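You operate a simulated robot arm through the tools that you are given. There is no shell and no other tool. Be economical: measure what you need, move in short steps, check, and stop when the job is done.

Carry out the task below with a simulated robot arm. There is one attempt and no reset: what you move stays moved.

## Task
Aim the sensor box till its lamp lights, then try belt 2.
Fine: the one between the narrow belts; the blue lever beside it to FREE first, back to HOLD before starting; run the belt four seconds or more, then stop it; other controls and tubs stay.

The check looks at the end state, three seconds after you hand in, the way a careful person would. Anything else that was tipped, shoved, dropped, spilled or broken makes it a failure.

## Robot
A 6-joint arm with a two-finger parallel gripper, fixed in place. Base frame: the origin is at the foot of the arm, x ahead of it, y to its left, z up; the work surface is at about z = 900. Lengths are in mm, angles in rad, forces in N, time in s.
With the tool pointing down near the work surface it reaches from about 580 to 940 mm from the base axis. Its first joint turns from -2.601 to 2.601 rad. Payload 3.43 kg.
The TCP is the grasp point between the finger pads, 34 mm short of the fingertips. In the tool frame z runs along the fingers and y along their closing line. The gripper opens to 128 mm. The fingers are 24 mm wide and 12 mm thick; the gripper's body (48 by 130 mm) begins 96 mm behind the TCP.
Orientation is told as [roll, pitch, yaw] about the base's x, y, z axes, in that order, counted from this pose: with the fingers straight down and closing along the base's y, the tool's x points along the base's -x, its y along +y and its z along -z.

## Interface
- The arm moves only by the tool servo_tool. Its argument "moves" is a list of rows, each a list of 3 entries, a list of its own where there are three numbers: the shift along the tool's x, y, z in units of 30 mm (1.0 is 30 mm), then the turn, a rotation vector about the tool's x, y, z in units of 6 degrees (1.0 is 6 degrees), then the finger opening in m, from 0 to 0.128. In form: [[[x, y, z], [rx, ry, rz], gripper], ...]. A call has 1 to 12 rows; each row shifts and turns the commanded pose from where the row before left it, along the tool's axes as they then stand. A call with a number of a shift or a turn outside -1 to 1 is refused whole. A row lasts 0.2 s, in which the tool goes at most 50 mm and 0.15 rad; a call with a longer step from one row to the next is refused whole, and so is a gripper value outside its range. Where a pose cannot be reached the arm comes as near as it can. A force on the tool above 40 N (or 10 N above the force at the start of the call, whichever is more), or a blocked arm, ends the call early, and 0.2 s more pass. Each finger travels about 108 mm/s and halts on what it meets, pressing with about 39 N; the grip force reading is that of the motor and also rises with nothing between the fingers. The clock runs only during rows and for 0.2 s after the last one: add rows that do not move to give the fingers time. The reply holds the time, the measured pose of the TCP, the force on the tool along the base axes, the opening and the grip force, in the units named above and with some noise, with the torque about the TCP (base axes, N m) and any sound that the robot's microphone picked up.
- Cameras (640 x 400 px; columns grow to the right, rows downward): "scene" is fixed at [400.5, 500.2, 1537.7]; the picture's right is [0.42, 0.91, 0.00], its down [0.66, -0.31, -0.68] and it looks along [-0.62, 0.29, -0.73] (base axes); focal length 214 px, centre (320, 200). "wrist" rides on the gripper at [76, -11, -160] in the tool frame; the picture's right is [0.15, 0.99, 0.00], its down [-0.88, 0.13, -0.46] and it looks along [-0.45, 0.07, 0.89] (tool axes); focal length 234 px, centre (320, 200). There is no depth. A picture from a camera that has moved, and an enlarged one, comes with that camera's place and axes in the base frame and with its lens.
- camera(camera): a new picture of that camera. It takes no simulated time.
- lift_body(by): slides the trunk up (or, below 0, down) by that many mm; the arm rides with it, the base frame stays. It gives what a move gives, with no picture.
- zoom(camera, box): a new picture of the part [left, top, right, bottom] of that camera's present view, enlarged. It takes no simulated time.
- hand_in(): hands the job in; it is judged then, once.

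Work in short steps. Places have to be worked out from the pictures, the camera data and where the tool is seen: move nearer, look again, correct. Check each grasp and each placing, and mend what went wrong. You have 120 turns and 64 pictures in all, those below and enlarged ones among them. Open the gripper and draw the arm clear of the work before you hand the job in, unless the task says otherwise; then end with one line.

The tools are called after "Emit:" as a command line: name --argument value ..., lists and objects as JSON in quotes. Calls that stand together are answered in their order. servo_tool: Moves the arm, as the interface text tells. Its arguments: {"type":"object","properties":{"moves":{"type":"array"}},"required":["moves"]} The other tools are called the same way: lift_body (by) slides the trunk up or down; camera (camera) takes a picture; zoom (camera, box) takes an enlarged picture of a part of a camera's view; hand_in () hands the job in.

At the start:

```text
clock: 0.0
tcp_pos: [672.6, -471.2, 1271.6]
tcp_rot: [-0.001, 0.001, 0.002]
contact_force: [-0.2, -0.4, -1.1]
torque: [0.04, -0.01, 0.03]
grip_width: 127.9
finger_force: 0.1
trunk travel left (down, up): [-625.0, 85.0]
```

scene: 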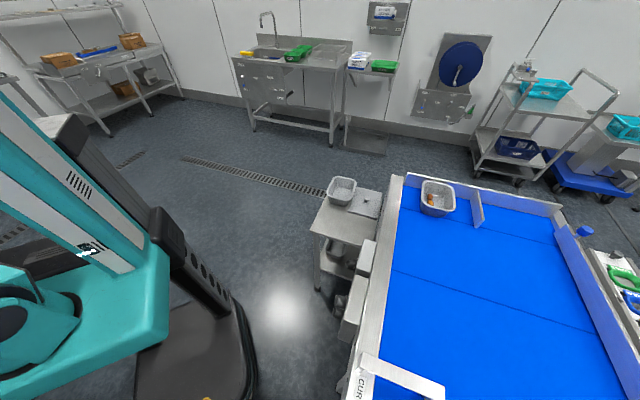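
wrist: 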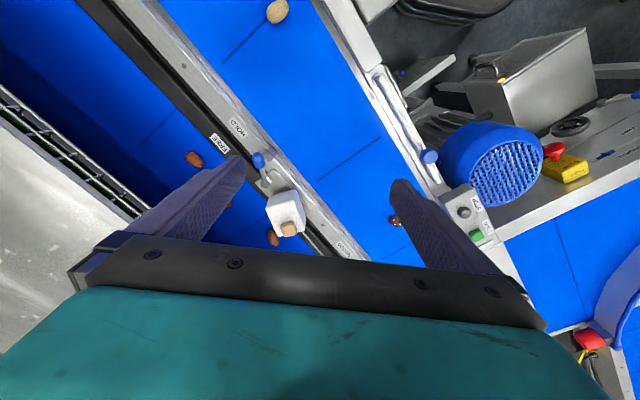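

The wrist view shows a white box on a rail with a blue lever (HOLD/FREE) and a control panel with a green button. I zoom for detail.

Emit:
zoom --camera "wrist" --box '[180, 100, 380, 260]'

Emit:
zoom --camera "wrist" --box '[360, 100, 640, 400]'

Emit:
camera --camera "wrist"

```text
2.50 times, centred on (280, 180) of wrist
camera zoom: at [597.1, -483.2, 1429.9], right [-0.15, 0.99, 0.0], down [0.88, 0.13, 0.46], along [0.45, 0.07, -0.89], focal length 585 px, centre (420, 250)
```

zoom: 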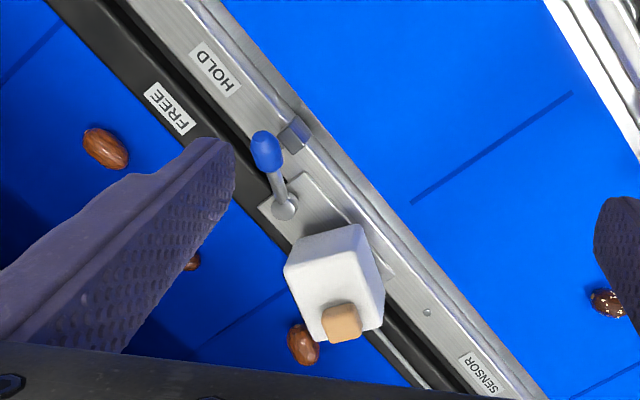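

```text
1.33 times, centred on (500, 250) of wrist
camera zoom: at [597.1, -483.2, 1429.9], right [-0.15, 0.99, 0.0], down [0.88, 0.13, 0.46], along [0.45, 0.07, -0.89], focal length 312 px, centre (80, 133)
```

zoom: 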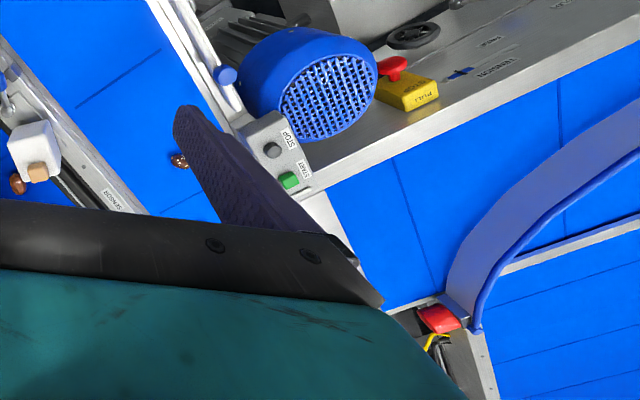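

```text
59 pictures are left
camera wrist: at [597.1, -483.2, 1429.9], right [-0.15, 0.99, 0.0], down [0.88, 0.13, 0.46], along [0.45, 0.07, -0.89], focal length 234 px, centre (320, 200)
```

wrist: 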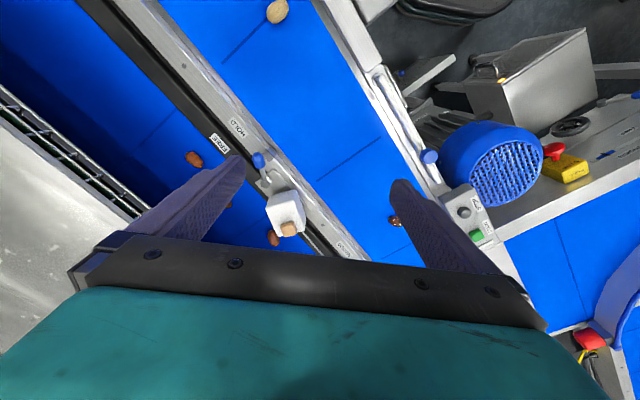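

I'll tilt the wrist to look farther ahead and see all belts, labels and panels.

Emit:
servo_tool --moves '[[[0, 0, -1], [0, -1, 0], 0.128], [[0, 0, -1], [0, -1, 0], 0.128], [[0, 0, -1], [0, -1, 0], 0.128], [[0, 0, 0], [0, -1, 0], 0.128], [[0, 0, 0], [0, -1, 0], 0.128]]'

Emit:
camera --camera "wrist"

```text
clock: 1.2
tcp_pos: [662.7, -471.5, 1360.8]
tcp_rot: [-0.001, -0.526, 0.003]
contact_force: [0.7, -0.6, -0.8]
torque: [0.01, 0.01, 0.02]
grip_width: 128.1
finger_force: 0.1
trunk travel left (down, up): [-625.0, 85.0]
```

```text
58 pictures are left
camera wrist: at [517.1, -483.1, 1460.0], right [-0.13, 0.99, -0.07], down [0.53, 0.13, 0.84], along [0.84, 0.07, -0.54], focal length 234 px, centre (320, 200)
```

wrist: 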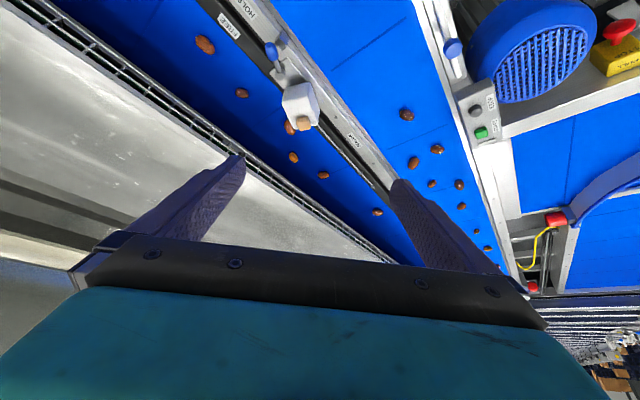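

The view is upside down (far is at the bottom). Now I tilt back the other way to see the near part.

Emit:
servo_tool --moves '[[[0, 0, 0], [0, 1, 0], 0.128], [[0, 0, 0], [0, 1, 0], 0.128], [[0, 0, 0], [0, 1, 0], 0.128], [[0, 0, 0], [0, 1, 0], 0.128], [[0, 0, 0], [0, 1, 0], 0.128], [[0, 0, 0], [0, 1, 0], 0.128], [[0, 0, 0], [0, 1, 0], 0.128], [[0, 0, 0], [0, 1, 0], 0.128], [[0, 0, 0], [0, 1, 0], 0.128]]'

Emit:
camera --camera "wrist"

Emit:
zoom --camera "scene" --box '[300, 160, 640, 400]'

```text
clock: 3.2
tcp_pos: [674.9, -479.0, 1337.7]
tcp_rot: [-0.02, -0.076, 0.002]
contact_force: [-0.5, 0.3, -0.6]
torque: [0.02, 0.03, 0.0]
grip_width: 128.0
finger_force: 0.0
out of reach, approached as far as the arm can: row 4, 5, 6, 7, 8, 9
trunk travel left (down, up): [-625.0, 85.0]
```

```text
57 pictures are left
camera wrist: at [586.8, -487.3, 1490.9], right [-0.15, 0.99, -0.03], down [0.84, 0.14, 0.52], along [0.52, 0.05, -0.85], focal length 234 px, centre (320, 200)
```

wrist: 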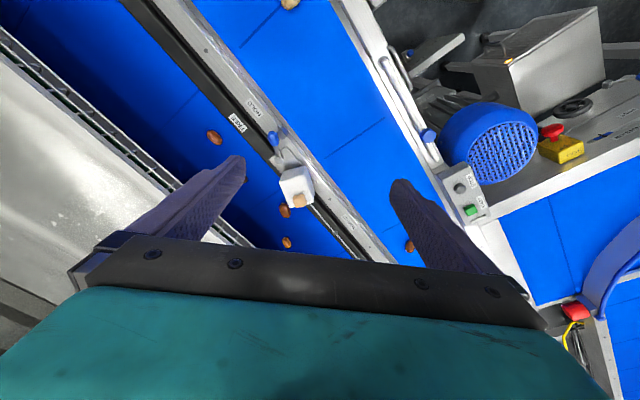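

```text
1.67 times, centred on (470, 280) of scene
camera zoom: at [400.5, 500.2, 1537.7], right [0.42, 0.91, 0.0], down [0.66, -0.31, -0.68], along [-0.62, 0.29, -0.73], focal length 358 px, centre (70, 67)
```

zoom: 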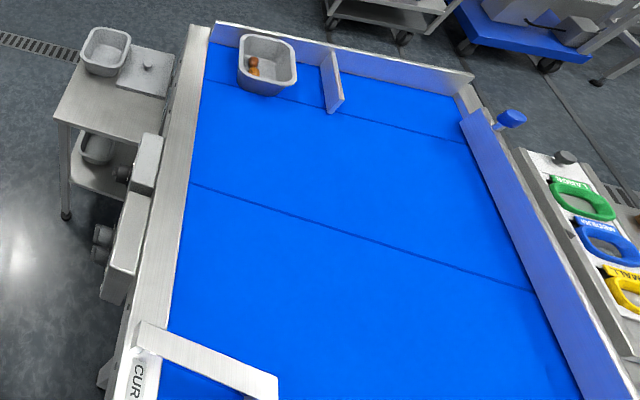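

I turn the wrist about its axis to look to the left side over the other controls.

Emit:
servo_tool --moves '[[[0, 0, 0], [0, 0, -1], 0.128], [[0, 0, 0], [0, 0, -1], 0.128], [[0, 0, 0], [0, 0, -1], 0.128], [[0, 0, 0], [0, 0, -1], 0.128], [[0, 0, 0], [0, 0, -1], 0.128], [[0, 0, 0], [0, 0, -1], 0.128], [[0, 0, 0], [0, 0, -1], 0.128], [[0, 0, 0], [0, 0, -1], 0.128], [[0, 0, 0], [0, 0, -1], 0.128], [[0, 0, 0], [0, 0, -1], 0.128], [[0, 0, 0], [0, 0, -1], 0.128], [[0, 0, 0], [0, 0, -1], 0.128]]'

Emit:
camera --camera "wrist"

```text
clock: 5.8
tcp_pos: [675.2, -479.6, 1338.5]
tcp_rot: [-0.081, -0.005, 1.257]
contact_force: [0.3, -0.4, -0.2]
torque: [0.01, -0.01, 0.0]
grip_width: 128.1
finger_force: 0.1
trunk travel left (down, up): [-625.0, 85.0]
```

```text
55 pictures are left
camera wrist: at [648.8, -551.1, 1497.9], right [-0.98, 0.16, -0.08], down [0.11, 0.89, 0.45], along [0.15, 0.43, -0.89], focal length 234 px, centre (320, 200)
```

wrist: 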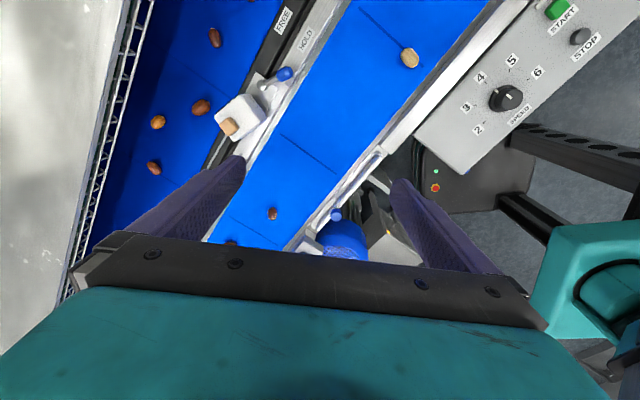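

There's a second panel (START/STOP/SPEED) near the base. I move so I can read its surroundings and any belt numbers.

Emit:
servo_tool --moves '[[[1, 1, 0], [0, 0, 0], 0.128], [[1, 1, 0], [0, 0, 0], 0.128], [[1, 1, 0], [0, 0, 0], 0.128], [[1, 1, 0], [0, 0, 0], 0.128], [[1, 0, 0], [0, 0, 0], 0.128]]'

Emit:
camera --camera "wrist"

```text
clock: 7.0
tcp_pos: [521.3, -590.6, 1314.2]
tcp_rot: [-0.082, -0.003, 1.259]
contact_force: [1.4, 0.0, -0.3]
torque: [0.01, 0.01, -0.02]
grip_width: 128.2
finger_force: 0.0
out of reach, approached as far as the arm can: row 2, 3, 4
trunk travel left (down, up): [-625.0, 85.0]
```

```text
54 pictures are left
camera wrist: at [495.4, -663.2, 1473.5], right [-0.98, 0.16, -0.08], down [0.11, 0.89, 0.45], along [0.15, 0.43, -0.89], focal length 234 px, centre (320, 200)
```

wrist: 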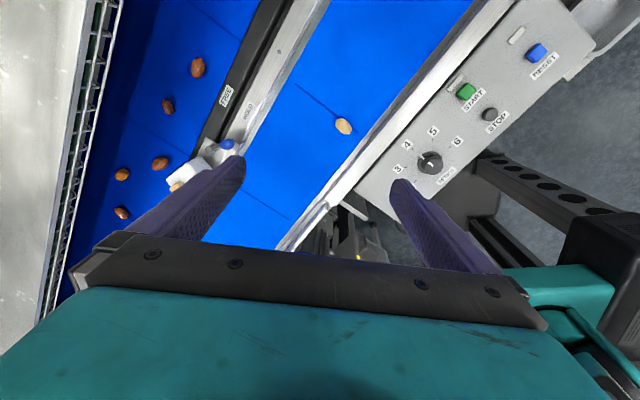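

I zoom in on this panel and the rail end to read the labels.

Emit:
zoom --camera "wrist" --box '[380, 0, 620, 200]'

Emit:
servo_tool --moves '[[[1, -1, 0], [0, 0, 1], 0.128], [[1, -1, 0], [0, 0, 1], 0.128], [[1, -1, 0], [0, 0, 1], 0.128], [[1, -1, 0], [0, 0, 1], 0.128], [[0, -1, 0], [0, 0, 1], 0.128], [[0, 0, 0], [0, 0, 1], 0.128], [[0, 0, 0], [0, 0, 1], 0.128], [[0, 0, 0], [0, 0, 1], 0.128], [[0, 0, 0], [0, 0, 1], 0.128], [[0, 0, 0], [0, 0, 1], 0.128], [[0, 0, 0], [0, 0, 1], 0.128], [[0, 0, 0], [0, 0, 1], 0.128]]'

Emit:
servo_tool --moves '[[[0, 0, 0], [0, 0, 1], 0.128], [[0, 0, 0], [0, 0, 1], 0.128], [[0, 0, 0], [0, 0, 1], 0.128], [[0, 0, 0], [0, 0, 1], 0.128], [[0, 0, 0], [0, 0, 1], 0.128], [[0, 0, 0], [0, 0, 1], 0.128], [[0, 0, 0], [0, 0, 1], 0.128], [[0, 0, 0], [0, 0, 1], 0.128], [[0, 0, 0], [0, 0, 1], 0.128], [[0, 0, 0], [0, 0, 1], 0.128], [[0, 0, 0], [0, 0, 1], 0.128], [[0, 0, 0], [0, 0, 1], 0.128]]'

Emit:
camera --camera "wrist"

```text
2.00 times, centred on (500, 100) of wrist
camera zoom: at [495.4, -663.2, 1473.5], right [-0.98, 0.16, -0.08], down [0.11, 0.89, 0.45], along [0.15, 0.43, -0.89], focal length 468 px, centre (-40, 400)
```

zoom: 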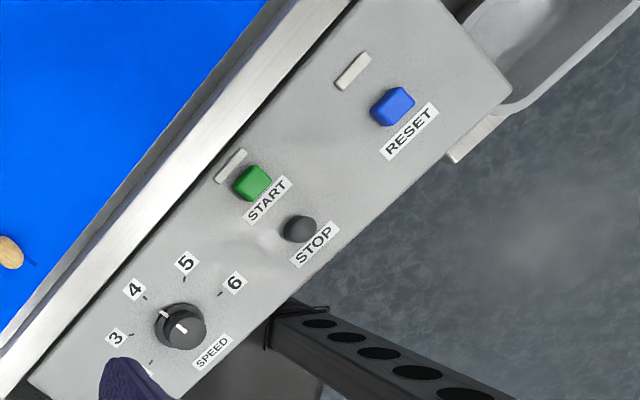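

```text
clock: 9.6
tcp_pos: [532.4, -679.7, 1271.7]
tcp_rot: [-0.02, -0.081, -0.001]
contact_force: [0.0, 0.0, -0.5]
torque: [0.04, 0.02, -0.02]
grip_width: 127.9
finger_force: 0.0
out of reach, approached as far as the arm can: row 2, 3, 4, 5
trunk travel left (down, up): [-625.0, 85.0]
```

```text
clock: 10.9
tcp_pos: [531.4, -681.8, 1269.9]
tcp_rot: [0.013, -0.082, -0.517]
contact_force: [-6.6, -16.8, 1.2]
torque: [2.89, -0.99, 1.87]
grip_width: 128.3
finger_force: 0.0
trunk travel left (down, up): [-625.0, 85.0]
stopped in row 6: the force on the tool passed its limit at 95 N (the readings are from after the stop); the commanded pose is now the measured one
```

```text
52 pictures are left
camera wrist: at [447.6, -649.6, 1423.2], right [0.36, 0.93, 0.0], down [0.79, -0.31, 0.53], along [0.49, -0.19, -0.85], focal length 234 px, centre (320, 200)
```

wrist: 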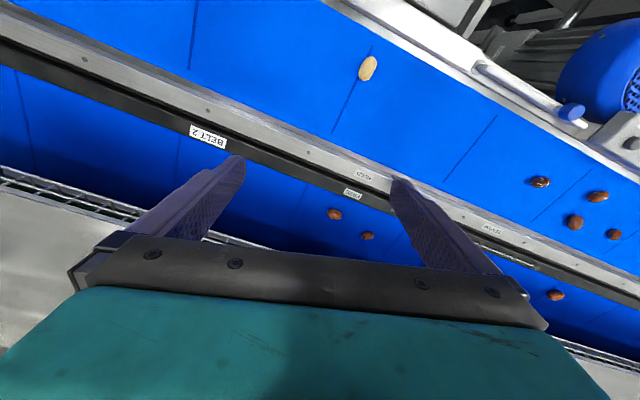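

The arm touched something (likely its own body); I turn back out of it, and zoom at the BELT 2 label seen on the rail.

Emit:
servo_tool --moves '[[[0, 0, 0], [0, 0, -1], 0.128], [[0, 0, 0], [0, 0, -1], 0.128], [[0, 0, 0], [0, 0, -1], 0.128], [[0, 0, 0], [0, 0, -1], 0.128]]'

Emit:
camera --camera "wrist"

Emit:
camera --camera "scene"

```text
clock: 11.9
tcp_pos: [531.6, -681.4, 1271.5]
tcp_rot: [-0.019, -0.08, -0.097]
contact_force: [0.2, 0.3, -0.4]
torque: [0.0, 0.01, -0.01]
grip_width: 128.0
finger_force: 0.0
trunk travel left (down, up): [-625.0, 85.0]
```

```text
51 pictures are left
camera wrist: at [442.5, -680.6, 1424.3], right [-0.05, 1.0, -0.03], down [0.85, 0.06, 0.52], along [0.52, 0.0, -0.85], focal length 234 px, centre (320, 200)
```

wrist: 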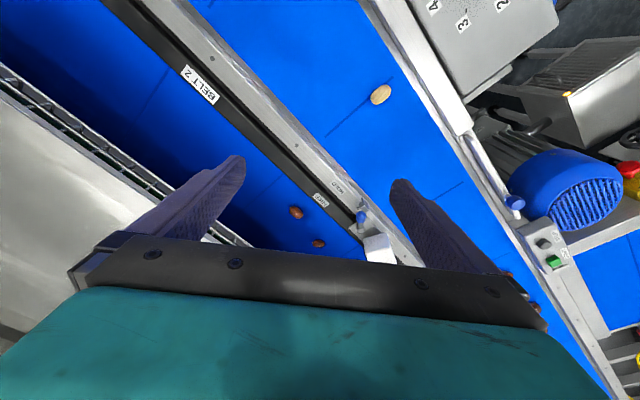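

```text
50 pictures are left
```

scene: 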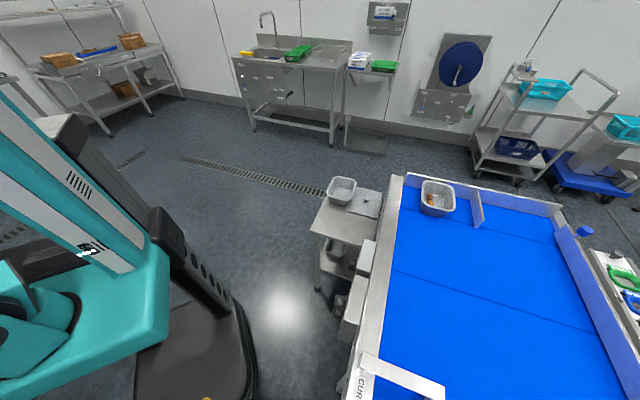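

BELT 2's label sits on the black rail of the far belt. I'll go over to the small START/STOP box to look for other belt labels.

Emit:
servo_tool --moves '[[[0, 1, -0.5], [0, 0, 0], 0.128], [[0, 1, -0.5], [0, 0, 0], 0.128], [[0, 1, 0], [0, 0, 0], 0.128], [[0, 1, 0], [0, 0, 0], 0.128], [[0, 1, 0], [0, 0, 0], 0.128], [[0, 1, 0], [0, 0, 0], 0.128], [[0, 1, 0], [0, 0, 0], 0.128], [[0, 1, 0], [0, 0, 0], 0.128], [[0, 1, 0], [0, 0, 0], 0.128], [[0, 1, 0], [0, 0, 0], 0.128]]'

Emit:
servo_tool --moves '[[[-1, 1, 0], [0, 0, 0], 0.128], [[-1, 1, 0], [0, 0, 0], 0.128], [[-1, 1, 0], [0, 0, 0], 0.128], [[-1, 1, 0], [0, 0, 0], 0.128]]'

Emit:
camera --camera "wrist"

```text
clock: 14.1
tcp_pos: [570.0, -388.9, 1272.0]
tcp_rot: [-0.023, -0.09, -0.1]
contact_force: [0.3, -1.0, 0.3]
torque: [-0.04, 0.0, -0.05]
grip_width: 127.9
finger_force: 0.0
out of reach, approached as far as the arm can: row 7, 8, 9, 10
trunk travel left (down, up): [-625.0, 85.0]
```

```text
clock: 14.6
tcp_pos: [617.4, -352.5, 1274.0]
tcp_rot: [-0.025, -0.081, -0.083]
contact_force: [2.8, -14.6, -0.2]
torque: [2.43, 0.38, 1.38]
grip_width: 127.9
finger_force: 0.0
trunk travel left (down, up): [-625.0, 85.0]
stopped in row 2: the force on the tool passed its limit at 70 N (the readings are from after the stop); the commanded pose is now the measured one
```

```text
49 pictures are left
camera wrist: at [529.8, -352.3, 1427.3], right [-0.06, 1.0, -0.04], down [0.85, 0.07, 0.52], along [0.52, 0.0, -0.85], focal length 234 px, centre (320, 200)
```

wrist: 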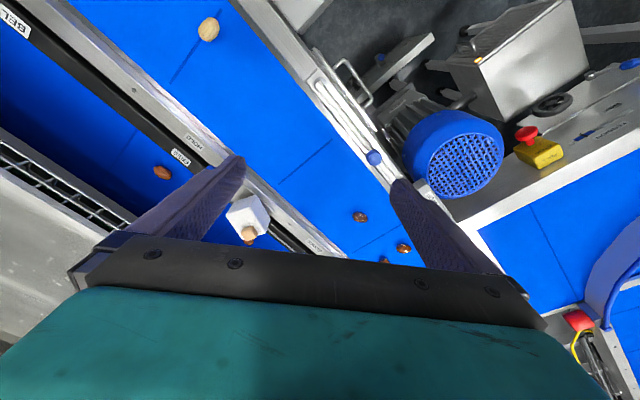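

Both stops seem to be the camera meeting the forearm (when it points back toward the base). I'll yaw the wrist so the camera stays off to the side, then continue toward the small box.

Emit:
servo_tool --moves '[[[0, -0.5, 0], [0, 0, -1], 0.128], [[0, 0, 0], [0, 0, -1], 0.128], [[0, 0, 0], [0, 0, -1], 0.128], [[0, 0, 0], [0, 0, -1], 0.128], [[0, 0, 0], [0, 0, -1], 0.128], [[0, 0, 0], [0, 0, -1], 0.128], [[0, 0, 0], [0, 0, -1], 0.128], [[0, 0, 0], [0, 0, -1], 0.128], [[0, 0, 0], [0, 0, -1], 0.128], [[0, 0, 0], [0, 0, -1], 0.128], [[0, 0, 0], [0, 0, -1], 0.128]]'

Emit:
camera --camera "wrist"

```text
clock: 17.0
tcp_pos: [617.0, -365.7, 1275.3]
tcp_rot: [-0.082, -0.011, 1.07]
contact_force: [0.1, 0.8, 0.3]
torque: [0.01, -0.05, 0.01]
grip_width: 128.0
finger_force: 0.0
trunk travel left (down, up): [-625.0, 85.0]
```

```text
48 pictures are left
camera wrist: at [578.3, -433.7, 1433.7], right [-0.93, 0.35, -0.08], down [0.27, 0.85, 0.45], along [0.23, 0.4, -0.89], focal length 234 px, centre (320, 200)
```

wrist: 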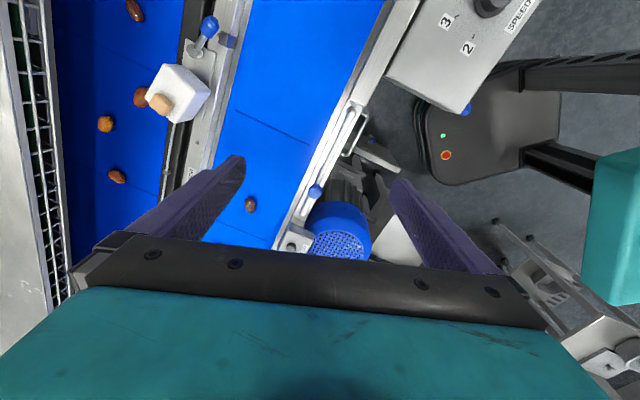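

Move over the small box.

Emit:
servo_tool --moves '[[[-1, 0, 0], [0, 0, 0], 0.128], [[-1, 0, 0], [0, 0, 0], 0.128], [[-1, 0, 0], [0, 0, 0], 0.128], [[-1, 0, 0], [0, 0, 0], 0.128], [[-1, 0, 0], [0, 0, 0], 0.128]]'

Emit:
camera --camera "wrist"

```text
clock: 18.2
tcp_pos: [691.0, -234.1, 1275.3]
tcp_rot: [-0.082, -0.01, 1.066]
contact_force: [-0.7, 0.1, -0.5]
torque: [-0.01, 0.0, 0.0]
grip_width: 127.5
finger_force: 0.0
trunk travel left (down, up): [-625.0, 85.0]
```

```text
47 pictures are left
camera wrist: at [651.3, -300.9, 1435.1], right [-0.93, 0.35, -0.08], down [0.28, 0.85, 0.45], along [0.23, 0.4, -0.89], focal length 234 px, centre (320, 200)
```

wrist: 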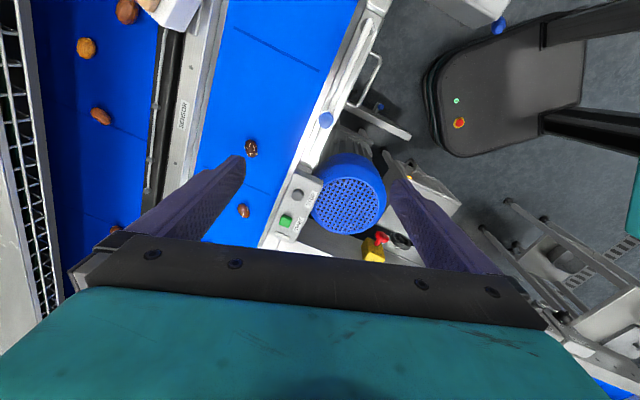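

Zooming on the small box and on the yellow item and belt labels.

Emit:
zoom --camera "wrist" --box '[250, 100, 450, 270]'

Emit:
servo_tool --moves '[[[-1, 0, 0], [0, 0, 0], 0.128], [[-1, 0, 0], [0, 0, 0], 0.128], [[-1, 0, 0], [0, 0, 0], 0.128], [[-1, 0, 0], [0, 0, 0], 0.128], [[-1, 0, 0], [0, 0, 0], 0.128], [[-1, 0, 0], [0, 0, 0], 0.128]]'

Emit:
camera --camera "wrist"

```text
2.35 times, centred on (350, 185) of wrist
camera zoom: at [651.3, -300.9, 1435.1], right [-0.93, 0.35, -0.08], down [0.28, 0.85, 0.45], along [0.23, 0.4, -0.89], focal length 551 px, centre (249, 235)
```

zoom: 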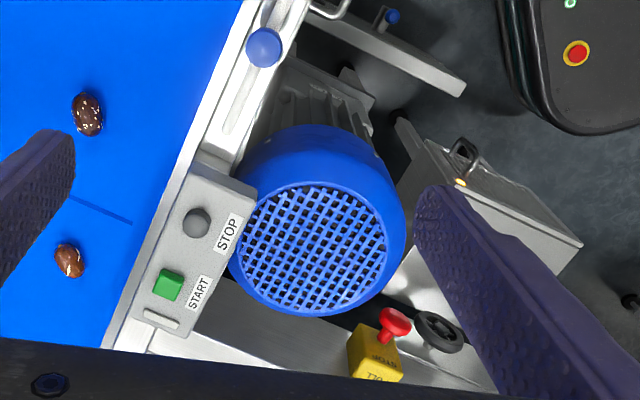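

```text
clock: 19.6
tcp_pos: [778.8, -77.2, 1278.2]
tcp_rot: [-0.083, -0.01, 1.067]
contact_force: [0.6, 0.4, 0.0]
torque: [0.0, 0.0, 0.0]
grip_width: 128.0
finger_force: 0.1
trunk travel left (down, up): [-625.0, 85.0]
```

```text
45 pictures are left
camera wrist: at [738.9, -143.8, 1436.0], right [-0.93, 0.35, -0.08], down [0.28, 0.85, 0.45], along [0.23, 0.4, -0.89], focal length 234 px, centre (320, 200)
```

wrist: 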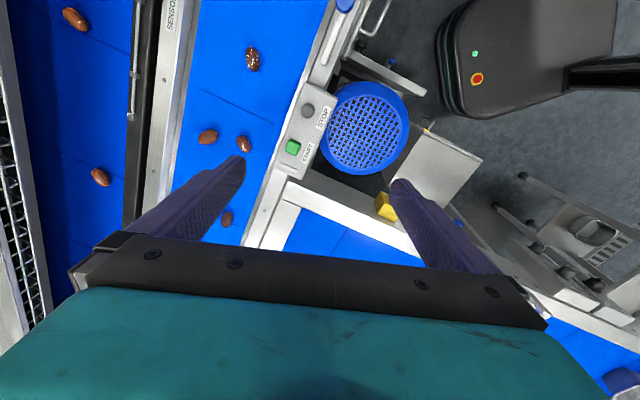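

No belt numbers here. I'll go upstream (−y) to look for belt labels there.

Emit:
servo_tool --moves '[[[1, 0.3, 0], [0, 0, 0], 0.128], [[1, 0.3, 0], [0, 0, 0], 0.128], [[1, 0.3, 0], [0, 0, 0], 0.128], [[1, 0.3, 0], [0, 0, 0], 0.128], [[1, 0.3, 0], [0, 0, 0], 0.128], [[1, 0.3, 0], [0, 0, 0], 0.128], [[1, 0, 0], [0, 0, 0], 0.128], [[1, 0, 0], [0, 0, 0], 0.128], [[1, 0, 0], [0, 0, 0], 0.128], [[1, 0, 0], [0, 0, 0], 0.128], [[1, 0, 0], [0, 0, 0], 0.128], [[1, 0, 0], [0, 0, 0], 0.128]]'

Emit:
servo_tool --moves '[[[1, 0, 0], [0, 0, 0], 0.128], [[1, 0, 0], [0, 0, 0], 0.128], [[1, 0, 0], [0, 0, 0], 0.128], [[1, 0, 0], [0, 0, 0], 0.128], [[1, 0, 0], [0, 1, 0], 0.128], [[0, 0, 0], [0, 1, 0], 0.128], [[0, 0, 0], [0, 1, 0], 0.128], [[0, 0, 0], [0, 1, 0], 0.128], [[0, 0, 0], [0, 1, 0], 0.128]]'

Emit:
camera --camera "wrist"

```text
clock: 22.2
tcp_pos: [561.1, -368.7, 1259.8]
tcp_rot: [-0.089, -0.011, 1.067]
contact_force: [0.2, -0.1, 0.4]
torque: [0.02, 0.02, 0.02]
grip_width: 127.8
finger_force: 0.1
out of reach, approached as far as the arm can: row 6, 8
trunk travel left (down, up): [-625.0, 85.0]
```

```text
clock: 24.2
tcp_pos: [489.8, -499.3, 1259.3]
tcp_rot: [-0.094, 0.514, 1.018]
contact_force: [-0.5, -0.2, 0.5]
torque: [0.01, 0.0, 0.0]
grip_width: 128.0
finger_force: 0.1
trunk travel left (down, up): [-625.0, 85.0]
```

```text
44 pictures are left
camera wrist: at [492.3, -487.1, 1434.7], right [-0.93, 0.37, -0.01], down [0.37, 0.93, -0.05], along [-0.01, -0.05, -1.0], focal length 234 px, centre (320, 200)
```

wrist: 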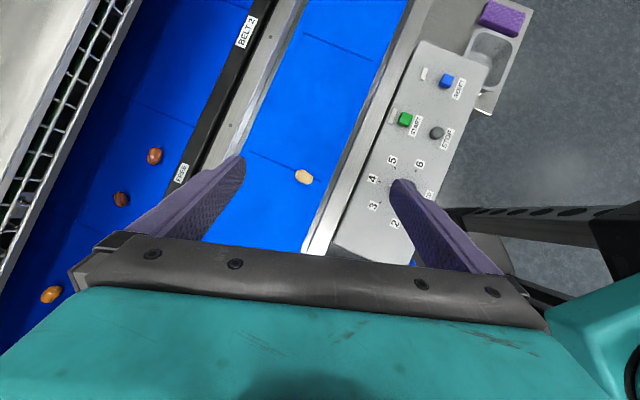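

Still no second belt label; go further upstream.

Emit:
servo_tool --moves '[[[0.9, -0.5, 0.5], [0, 0, 0], 0.128], [[0.9, -0.5, 0.5], [0, 0, 0], 0.128], [[0.9, -0.5, 0.5], [0, 0, 0], 0.128], [[0.9, -0.5, 0.5], [0, 0, 0], 0.128], [[0.9, -0.5, 0.5], [0, 0, 0], 0.128], [[0.9, 0, 0.5], [0, 0, 0], 0.128], [[0, 0, 0], [0, 1, 0], 0.128], [[0, 0, 0], [0, 1, 0], 0.128]]'

Emit:
camera --camera "wrist"

```text
clock: 26.0
tcp_pos: [465.0, -697.2, 1266.5]
tcp_rot: [-0.109, 0.721, 0.993]
contact_force: [0.3, 0.7, 0.1]
torque: [0.02, 0.01, 0.02]
grip_width: 128.0
finger_force: 0.1
trunk travel left (down, up): [-625.0, 85.0]
```

```text
43 pictures are left
camera wrist: at [485.6, -654.2, 1436.7], right [-0.92, 0.38, 0.02], down [0.37, 0.9, -0.25], along [-0.11, -0.23, -0.97], focal length 234 px, centre (320, 200)
```

wrist: 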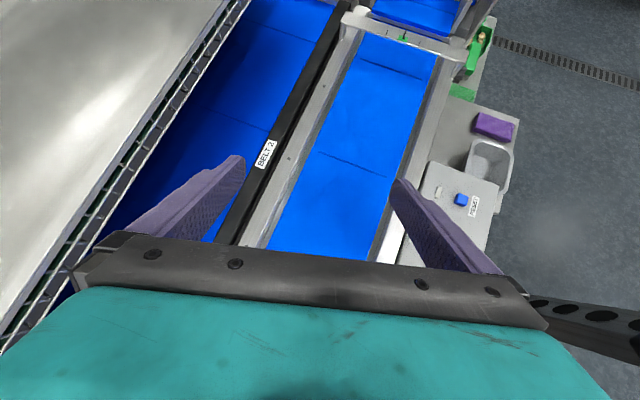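

Zooming on the label and the upstream end.

Emit:
zoom --camera "wrist" --box '[220, 90, 340, 190]'

Emit:
zoom --camera "wrist" --box '[320, 0, 540, 150]'

Emit:
zoom --camera "scene" --box '[300, 230, 470, 400]'

```text
4.00 times, centred on (280, 140) of wrist
camera zoom: at [485.6, -654.2, 1436.7], right [-0.92, 0.38, 0.02], down [0.37, 0.9, -0.25], along [-0.11, -0.23, -0.97], focal length 937 px, centre (480, 440)
```

zoom: 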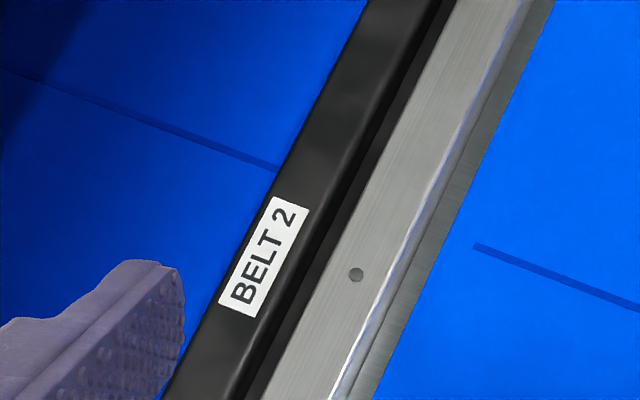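

```text
2.67 times, centred on (430, 75) of wrist
camera zoom: at [485.6, -654.2, 1436.7], right [-0.92, 0.38, 0.02], down [0.37, 0.9, -0.25], along [-0.11, -0.23, -0.97], focal length 624 px, centre (27, 533)
```

zoom: 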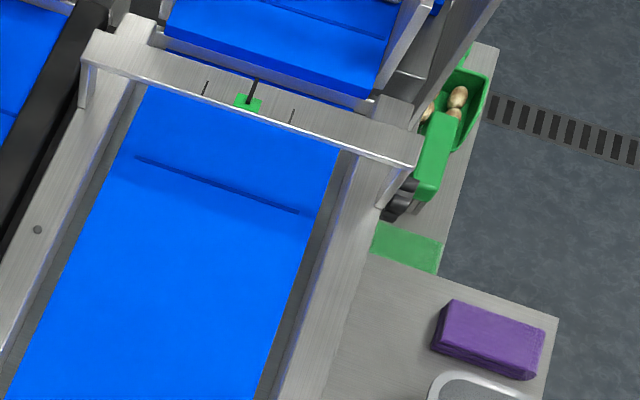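

```text
2.35 times, centred on (385, 315) of scene
camera zoom: at [400.5, 500.2, 1537.7], right [0.42, 0.91, 0.0], down [0.66, -0.31, -0.68], along [-0.62, 0.29, -0.73], focal length 505 px, centre (167, -71)
```

zoom: 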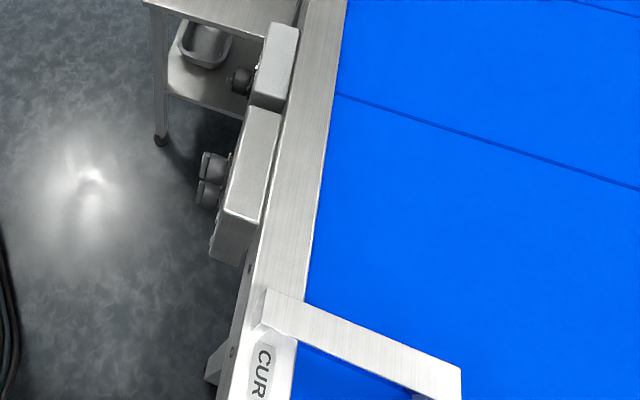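

The black rail belongs to the far belt, so belt 2 is the far one with the brown nuts. Next I look downstream for its start/stop.

Emit:
servo_tool --moves '[[[-1, 0, 0], [0, -1, 0], 0.128], [[-1, 0, 0], [0, -1, 0], 0.128], [[-1, 0, 0], [0, -1, 0], 0.128], [[-1, 0, 0], [0, -1, 0], 0.128], [[-1, 0, 0], [0, -1, 0], 0.128], [[-1, 0, 0], [0, -1, 0], 0.128], [[-1, 0, 0], [0, -1, 0], 0.128], [[-1, -0.8, 0], [0, 0, 0], 0.128], [[-1, -0.8, 0], [0, 0, 0], 0.128], [[-1, -0.8, 0], [0, 0, 0], 0.128], [[-1, -0.8, 0], [0, 0, 0], 0.128], [[-1, -0.8, 0], [0, 0, 0], 0.128]]'

Emit:
servo_tool --moves '[[[-1, -0.8, 0], [0, 0, 0], 0.128], [[-1, -0.8, 0], [0, 0, 0], 0.128], [[-1, 0, 0], [0, -1, 0], 0.128], [[-1, 0, 0], [0, -1, 0], 0.128], [[0, 0, 0], [0, -1, 0], 0.128], [[0, 0, 0], [0, -1, 0], 0.128], [[0, 0, 0], [0, -1, 0], 0.128]]'

Emit:
camera --camera "wrist"

```text
clock: 28.6
tcp_pos: [741.0, -462.1, 1194.6]
tcp_rot: [-0.082, -0.009, 1.064]
contact_force: [0.8, -0.8, -1.0]
torque: [-0.01, 0.0, -0.02]
grip_width: 127.9
finger_force: 0.2
trunk travel left (down, up): [-625.0, 85.0]
```

```text
clock: 30.2
tcp_pos: [831.6, -377.2, 1202.4]
tcp_rot: [-0.096, -0.535, 1.115]
contact_force: [-0.5, -0.7, 0.6]
torque: [-0.02, -0.01, -0.02]
grip_width: 128.0
finger_force: 0.0
out of reach, approached as far as the arm can: row 2
trunk travel left (down, up): [-625.0, 85.0]
```

```text
39 pictures are left
camera wrist: at [763.0, -507.1, 1301.1], right [-0.92, 0.36, -0.16], down [0.08, 0.56, 0.83], along [0.39, 0.75, -0.54], focal length 234 px, centre (320, 200)
```

wrist: 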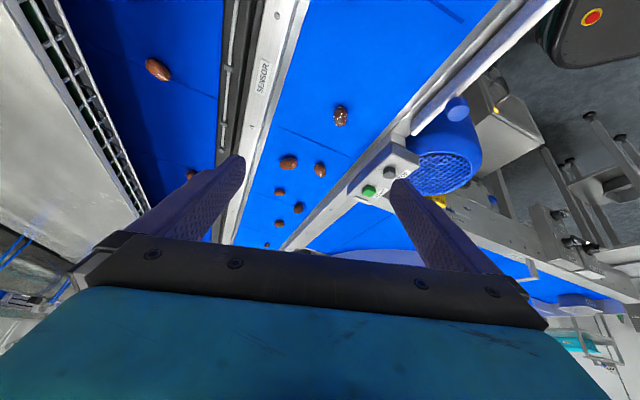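

No other panel on this stretch. I'll look at the near-side faces of the small box and frame from the robot's side, lower and tilted.

Emit:
servo_tool --moves '[[[0, 1, 0.4], [0, 0, 0], 0.128], [[0, 1, 0.4], [0, 0, 0], 0.128], [[0, 1, 0.4], [0, 0, 0], 0.128], [[0, 1, 0.4], [0, 0, 0], 0.128], [[0, 1, 0.4], [0, 0, 0], 0.128], [[0, 1, 0], [0, 0, 0], 0.128], [[-0.5, 0.8, 0], [0, 0, 0], 0.128], [[-0.5, 0.8, 0], [0, 0, 0], 0.128]]'

Emit:
camera --camera "wrist"

```text
clock: 32.0
tcp_pos: [663.9, -221.0, 1146.3]
tcp_rot: [-0.096, -0.532, 1.116]
contact_force: [-0.4, 0.1, -0.7]
torque: [-0.03, 0.03, 0.0]
grip_width: 128.0
finger_force: 0.0
trunk travel left (down, up): [-625.0, 85.0]
```

```text
38 pictures are left
camera wrist: at [594.5, -350.7, 1245.4], right [-0.92, 0.36, -0.16], down [0.08, 0.56, 0.83], along [0.39, 0.75, -0.54], focal length 234 px, centre (320, 200)
```

wrist: 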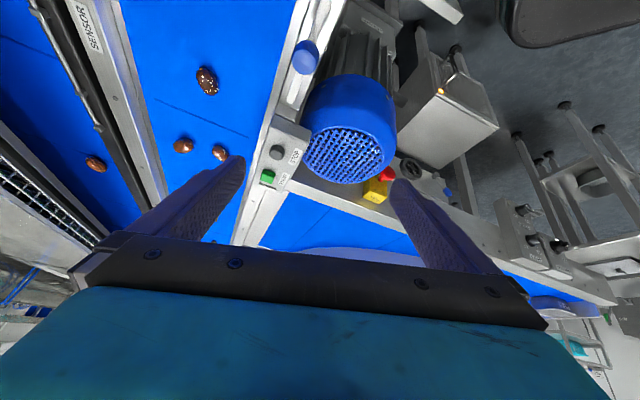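

Zooming on the motor/boxes region and the STOP/START box.

Emit:
zoom --camera "wrist" --box '[240, 0, 520, 200]'

Emit:
servo_tool --moves '[[[0, 0, 0], [0, 0, 1], 0.128], [[0, 0, 0], [0, 0, 1], 0.128], [[0, 0, 0], [0, 0, 1], 0.128], [[0, 0, 0], [0, 0, 1], 0.128]]'

Emit:
camera --camera "wrist"

```text
2.00 times, centred on (380, 100) of wrist
camera zoom: at [594.5, -350.7, 1245.4], right [-0.92, 0.36, -0.16], down [0.08, 0.56, 0.83], along [0.39, 0.75, -0.54], focal length 468 px, centre (200, 400)
```

zoom: 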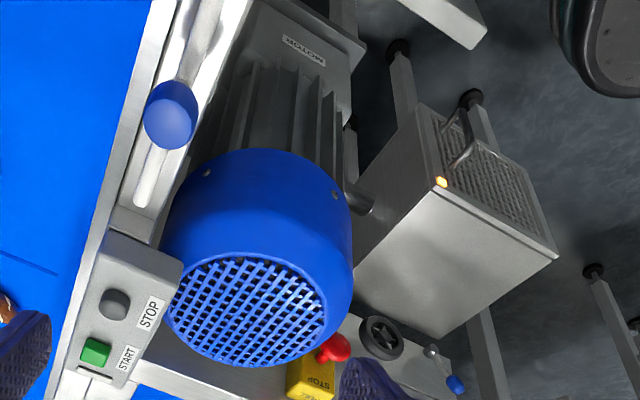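

```text
clock: 33.0
tcp_pos: [662.7, -220.7, 1146.1]
tcp_rot: [0.153, -0.52, 0.627]
contact_force: [-0.1, 1.0, -0.9]
torque: [0.01, -0.01, 0.03]
grip_width: 127.9
finger_force: 0.1
trunk travel left (down, up): [-625.0, 85.0]
```

```text
36 pictures are left
camera wrist: at [567.3, -332.9, 1243.9], right [-0.74, 0.67, 0.06], down [0.39, 0.36, 0.85], along [0.55, 0.65, -0.53], focal length 234 px, centre (320, 200)
```

wrist: 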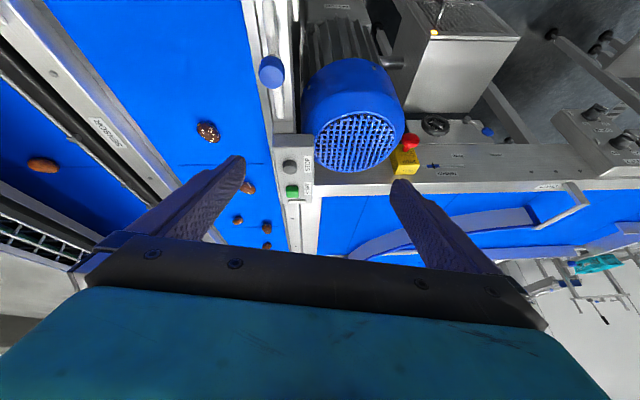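

Labels here: MOTOR, STOP, TENSION, none with a belt number. I want to see the panels' operator-side faces; try turning the wrist the long way round so that the camera sits on the other side.

Emit:
servo_tool --moves '[[[0, 0, -1], [0, 1, 0], 0.128], [[0, 0, -1], [0, 1, 0], 0.128], [[0, 0, -1], [0, 1, 0], 0.128], [[0, 0, -1], [0, 1, 0], 0.128], [[0, 0, 0], [0, 1, -1], 0.128], [[0, 0, 0], [0, 0, -1], 0.128], [[0, 0, 0], [0, 0, -1], 0.128], [[0, 0, 0], [0, 0, -1], 0.128], [[0, 0, 0], [0, 0, -1], 0.128], [[0, 0, 0], [0, 0, -1], 0.128], [[0, 0, 0], [0, 0, -1], 0.128], [[0, 0, 0], [0, 0, -1], 0.128]]'

Emit:
servo_tool --moves '[[[0, 0, 0], [0, 0, -1], 0.128], [[0, 0, 0], [0, 0, -1], 0.128], [[0, 0, 0], [0, 0, -1], 0.128], [[0, 0, 0], [0, 0, -1], 0.128], [[0, 0, 0], [0, 0, -1], 0.128], [[0, 0, 0], [0, 0, -1], 0.128], [[0, 0, 0], [0, 0, -1], 0.128], [[0, 0, 0], [0, 0, -1], 0.128], [[0, 0, 0], [0, 0, -1], 0.128], [[0, 0, 0], [0, 0, -1], 0.128], [[0, 0, 0], [0, 0, -1], 0.128], [[0, 0, 0], [0, 0, -1], 0.128]]'

Emit:
servo_tool --moves '[[[0, 0, 0], [0, 0, -1], 0.128], [[0, 0, 0], [0, 0, -1], 0.128], [[0, 0, 0], [0, 0, -1], 0.128], [[0, 0, 0], [0, 0, -1], 0.128], [[0, 0, 0], [0, 0, -1], 0.128], [[0, 0, 0], [0, 0, -1], 0.128], [[0, 0, 0], [0, 0, -1], 0.128], [[0, 0, 0], [0, 0, -1], 0.128], [[0, 0, 0], [0, 0, -1], 0.128], [[0, 0, 0], [0, 0, -1], 0.128], [[0, 0, 0], [0, 0, -1], 0.128], [[0, 0, 0], [0, 0, -1], 0.128]]'

Emit:
camera --camera "wrist"

```text
clock: 35.6
tcp_pos: [686.7, -263.1, 1154.9]
tcp_rot: [0.075, -0.091, 1.54]
contact_force: [-0.6, -1.1, -0.3]
torque: [0.0, 0.02, -0.02]
grip_width: 128.1
finger_force: 0.1
out of reach, approached as far as the arm can: row 3, 4, 5, 6, 12
trunk travel left (down, up): [-625.0, 85.0]
```

```text
clock: 38.2
tcp_pos: [690.5, -257.1, 1153.3]
tcp_rot: [-0.048, -0.114, 2.635]
contact_force: [-0.3, 0.8, 0.3]
torque: [-0.01, 0.0, -0.03]
grip_width: 127.9
finger_force: 0.0
out of reach, approached as far as the arm can: row 11, 12
trunk travel left (down, up): [-625.0, 85.0]
```

```text
clock: 40.8
tcp_pos: [690.1, -255.6, 1152.6]
tcp_rot: [-0.047, -0.114, 2.636]
contact_force: [1.1, -0.4, 0.0]
torque: [0.01, -0.01, 0.0]
grip_width: 128.0
finger_force: 0.1
out of reach, approached as far as the arm can: row 1, 2, 3, 4, 5, 6, 7, 8, 9, 10, 11, 12
trunk travel left (down, up): [-625.0, 85.0]
```

```text
35 pictures are left
camera wrist: at [773.3, -299.1, 1302.9], right [-0.36, -0.93, -0.06], down [-0.79, 0.27, 0.55], along [-0.49, 0.25, -0.84], focal length 234 px, centre (320, 200)
```

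wrist: 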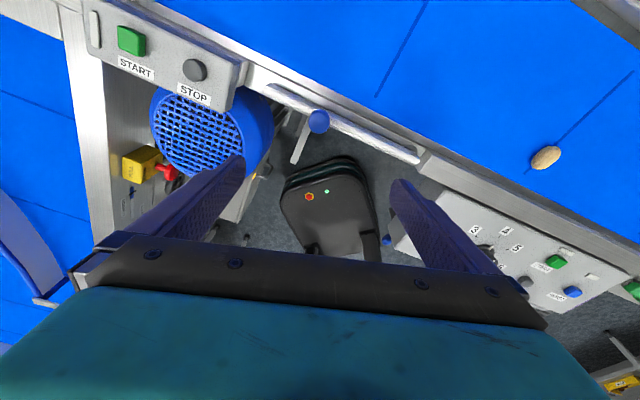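

The wrist limit is reached here; still no belt number on either panel. I go back upstream and look farther up both belts for labels.

Emit:
servo_tool --moves '[[[0, 0, -1], [0, 0, 1], 0.128], [[0, 0, -1], [0, 0, 1], 0.128], [[0, 0, -1], [0, 0, 1], 0.128], [[0, 0, -1], [0, 0, 1], 0.128], [[0, 0, 0], [0, 0, 1], 0.128], [[0, 0, 0], [0, 0, 1], 0.128], [[0, 0, 0], [0, 0, 1], 0.128], [[0, 0, 0], [0, 0, 1], 0.128], [[0, 0, 0], [0, 0, 1], 0.128], [[0, 0, 0], [0, 0, 1], 0.128], [[0, 0, 0], [0, 0, 1], 0.128], [[0, 0, 0], [0, 0, 1], 0.128]]'

Emit:
servo_tool --moves '[[[1, 0, 0], [0, 0, 1], 0.128], [[1, 0, 0], [0, 0, 1], 0.128], [[1, 0, 0], [0, 0, 1], 0.128], [[1, 0, 0], [0, 0, 0], 0.128], [[1, 0, 0], [0, 0, 0], 0.128], [[1, 0, 0], [0, 0, 0], 0.128], [[1, 0, 0], [0, 0, 0], 0.128], [[1, 0, 0], [0, 0, 0], 0.128], [[1, 0, 0], [0, 0, 0], 0.128], [[1, 0, 0], [0, 0, 0], 0.128], [[1, 0, 0], [0, 0, 0], 0.128], [[1, 0, 0], [0, 0, 0], 0.128]]'

Emit:
servo_tool --moves '[[[1, 0, 0], [0, 1, 0], 0.128], [[0.8, 0, 0], [0, 1, 0], 0.128], [[0.8, 0, 0], [0, 1, 0], 0.128], [[0.8, 0, 0], [0, 1, 0], 0.128], [[0, 0, 0], [0, 1, 0], 0.128], [[0, 0, 0], [0, 1, 0], 0.128], [[0, 0, 0], [0, 1, 0], 0.128], [[0, 0, 0], [0, 1, 0], 0.128], [[0, 0, 0], [0, 1, 0], 0.128], [[0, 0, 0], [0, 1, 0], 0.128]]'

Emit:
camera --camera "wrist"

```text
clock: 43.4
tcp_pos: [735.5, -276.6, 1177.0]
tcp_rot: [0.084, -0.079, 1.369]
contact_force: [-0.4, 0.0, -0.4]
torque: [-0.03, 0.0, -0.04]
grip_width: 128.0
finger_force: 0.0
out of reach, approached as far as the arm can: row 1, 2, 3, 4, 5
trunk travel left (down, up): [-625.0, 85.0]
```

```text
clock: 46.0
tcp_pos: [574.0, -599.7, 1157.6]
tcp_rot: [0.113, -0.05, 1.057]
contact_force: [-0.3, 0.0, 0.5]
torque: [0.0, 0.01, -0.01]
grip_width: 128.3
finger_force: 0.0
trunk travel left (down, up): [-625.0, 85.0]
```

```text
clock: 48.2
tcp_pos: [527.5, -686.4, 1170.9]
tcp_rot: [0.205, 0.99, 1.236]
contact_force: [-0.2, -0.1, 0.7]
torque: [0.0, 0.0, -0.01]
grip_width: 128.1
finger_force: 0.1
trunk travel left (down, up): [-625.0, 85.0]
```

```text
34 pictures are left
camera wrist: at [597.6, -617.7, 1317.3], right [-0.89, 0.4, 0.23], down [0.25, 0.84, -0.48], along [-0.39, -0.36, -0.85], focal length 234 px, centre (320, 200)
```

wrist: 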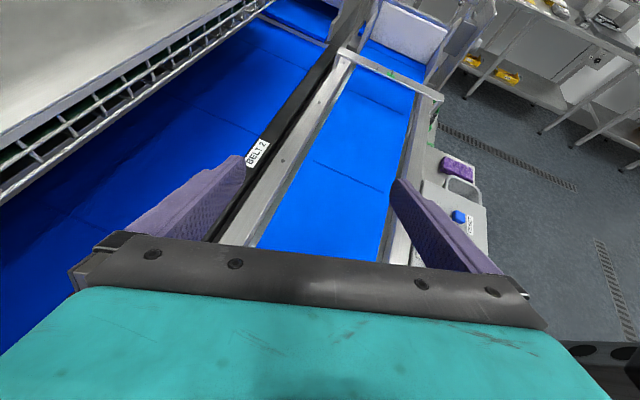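

Zooming on the upstream ends.

Emit:
zoom --camera "wrist" --box '[240, 0, 500, 160]'

```text
2.46 times, centred on (370, 80) of wrist
camera zoom: at [597.6, -617.7, 1317.3], right [-0.89, 0.4, 0.23], down [0.25, 0.84, -0.48], along [-0.39, -0.36, -0.85], focal length 576 px, centre (197, 495)
```

zoom: 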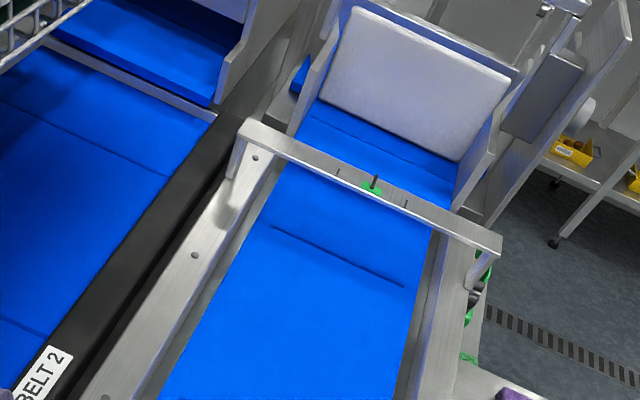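

Belt 2 is the far one. I need its start/stop; look further downstream along the middle rail.

Emit:
servo_tool --moves '[[[-1, 0, 0], [0, -1, 0], 0.128], [[-1, 0, 0], [0, -1, 0], 0.128], [[-1, 0, 0], [0, -1, 0], 0.128], [[-1, 0, 0], [0, -1, 0], 0.128], [[-1, 0, 0], [0, -1, 0], 0.128], [[-1, 0, -0.5], [0, -1, 0], 0.128], [[-1, 0, -0.5], [0, -1, 0], 0.128], [[-1, 0, -0.5], [0, -1, 0], 0.128], [[-1, 0, -0.5], [0, -1, 0], 0.128], [[-1, -1, -0.5], [0, -1, 0], 0.128], [[-1, -1, -0.5], [0, 0, 0], 0.128], [[-1, -1, 0], [0, 0, 0], 0.128]]'

Emit:
servo_tool --moves '[[[-1, -1, 0], [0, 0, 0], 0.128], [[-1, -0.5, 0], [0, 0, 0], 0.128], [[-1, 0, 0], [0, 0, 0], 0.128], [[0, 0, 0], [0, -1, 0], 0.128], [[0, 0, 0], [0, -1, 0], 0.128], [[0, 0, 0], [0, -1, 0], 0.128]]'

Emit:
camera --camera "wrist"

```text
clock: 50.8
tcp_pos: [760.0, -442.9, 1102.9]
tcp_rot: [0.111, -0.047, 1.057]
contact_force: [1.6, -0.4, 0.3]
torque: [-0.02, 0.01, 0.04]
grip_width: 128.1
finger_force: 0.1
trunk travel left (down, up): [-625.0, 85.0]
```

```text
clock: 52.2
tcp_pos: [815.3, -368.7, 1097.2]
tcp_rot: [0.122, -0.362, 1.021]
contact_force: [-0.3, 0.1, -0.1]
torque: [0.0, 0.01, -0.01]
grip_width: 128.0
finger_force: 0.1
out of reach, approached as far as the arm can: row 1, 2
trunk travel left (down, up): [-625.0, 85.0]
```

```text
32 pictures are left
camera wrist: at [775.0, -492.8, 1217.1], right [-0.93, 0.36, 0.06], down [0.28, 0.6, 0.75], along [0.23, 0.71, -0.66], focal length 234 px, centre (320, 200)
```

wrist: 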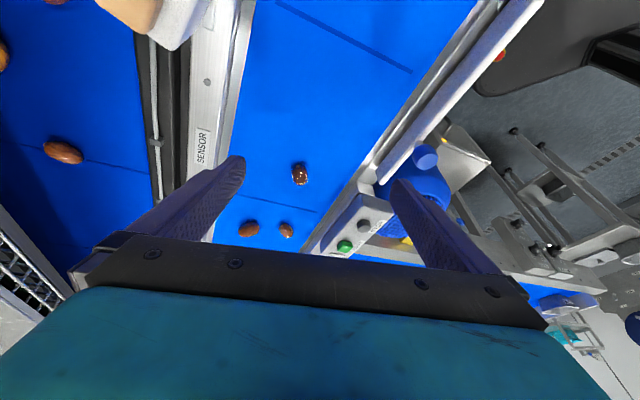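

Nothing more downstream. To see operator-side faces I'll straighten the wrist (tilt fingers outward) so the camera can pass around, first leveling.

Emit:
servo_tool --moves '[[[0, 0, -1], [0, 1, 0], 0.128], [[0, 0, -1], [0, 1, 0], 0.128], [[0, 1, -1], [0, 1, 0], 0.128], [[0, 1, 0], [1, 0, 0], 0.128], [[0, 1, 0], [1, 0, 0], 0.128], [[0, 1, 0], [1, 0, 0], 0.128], [[0, 0, 0], [1, 0, 0], 0.128], [[0, 0, 0], [1, 0, 0], 0.128], [[0, 0, 0], [1, 0, 0], 0.128], [[0, 0, 0], [1, 0, 0], 0.128], [[0, 0, 0], [1, 0, 0], 0.128]]'

```text
clock: 54.6
tcp_pos: [692.1, -325.9, 1184.0]
tcp_rot: [-0.724, -0.046, 1.059]
contact_force: [0.6, -0.8, 0.2]
torque: [0.02, 0.01, 0.02]
grip_width: 128.1
finger_force: 0.1
out of reach, approached as far as the arm can: row 1, 2
trunk travel left (down, up): [-625.0, 85.0]
```

Fingers tilt outward ~42°. Now rotate about the tool axis, watching force.

Emit:
servo_tool --moves '[[[0, 0, 0], [0, 0, 1], 0.128], [[0, 0, 0], [0, 0, 1], 0.128], [[0, 0, 0], [0, 0, 1], 0.128], [[0, 0, 0], [0, 0, 1], 0.128], [[0, 0, 0], [0, 0, 1], 0.128], [[0, 0, 0], [0, 0, 1], 0.128], [[0, 0, 0], [0, 0, 1], 0.128], [[0, 0, 0], [0, 0, 1], 0.128], [[0, 0, 0], [0, 0, 1], 0.128], [[0, 0, 0], [0, 0, 1], 0.128], [[0, 0, 0], [0, 0, 1], 0.128], [[0, 0, 0], [0, 0, 1], 0.128]]'

Emit:
servo_tool --moves '[[[0, 0, 0], [0, 0, 1], 0.128], [[0, 0, 0], [0, 0, 1], 0.128], [[0, 0, 0], [0, 0, 1], 0.128], [[0, 0, 0], [0, 0, 1], 0.128], [[0, 0, 0], [0, 0, 1], 0.128], [[0, 0, 0], [0, 0, 1], 0.128], [[0, 0, 0], [0, 0, 1], 0.128], [[0, 0, 0], [0, 0, 1], 0.128], [[0, 0, 0], [0, 0, 1], 0.128], [[0, 0, 0], [0, 0, 1], 0.128], [[0, 0, 0], [0, 0, 1], 0.128], [[0, 0, 0], [0, 0, 1], 0.128]]'

```text
clock: 57.2
tcp_pos: [691.3, -325.3, 1182.5]
tcp_rot: [-0.211, -0.7, -0.139]
contact_force: [-0.5, 0.5, -1.3]
torque: [-0.01, 0.01, 0.01]
grip_width: 127.8
finger_force: 0.1
trunk travel left (down, up): [-625.0, 85.0]
```

```text
clock: 59.8
tcp_pos: [691.4, -325.7, 1182.8]
tcp_rot: [0.644, -0.356, -1.594]
contact_force: [0.3, -0.5, 0.2]
torque: [-0.01, -0.02, 0.04]
grip_width: 128.0
finger_force: 0.0
trunk travel left (down, up): [-625.0, 85.0]
```

Passed without contact. Picture from here.

Emit:
camera --camera "wrist"

```text
31 pictures are left
camera wrist: at [589.6, -210.2, 1268.7], right [0.8, 0.33, 0.51], down [-0.19, -0.67, 0.72], along [0.57, -0.67, -0.47], focal length 234 px, centre (320, 200)
```

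wrist: 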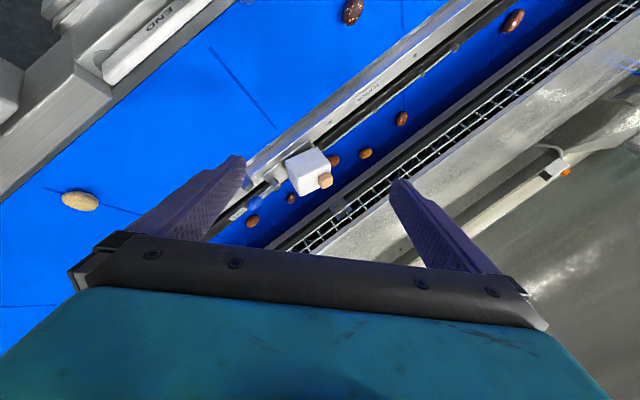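

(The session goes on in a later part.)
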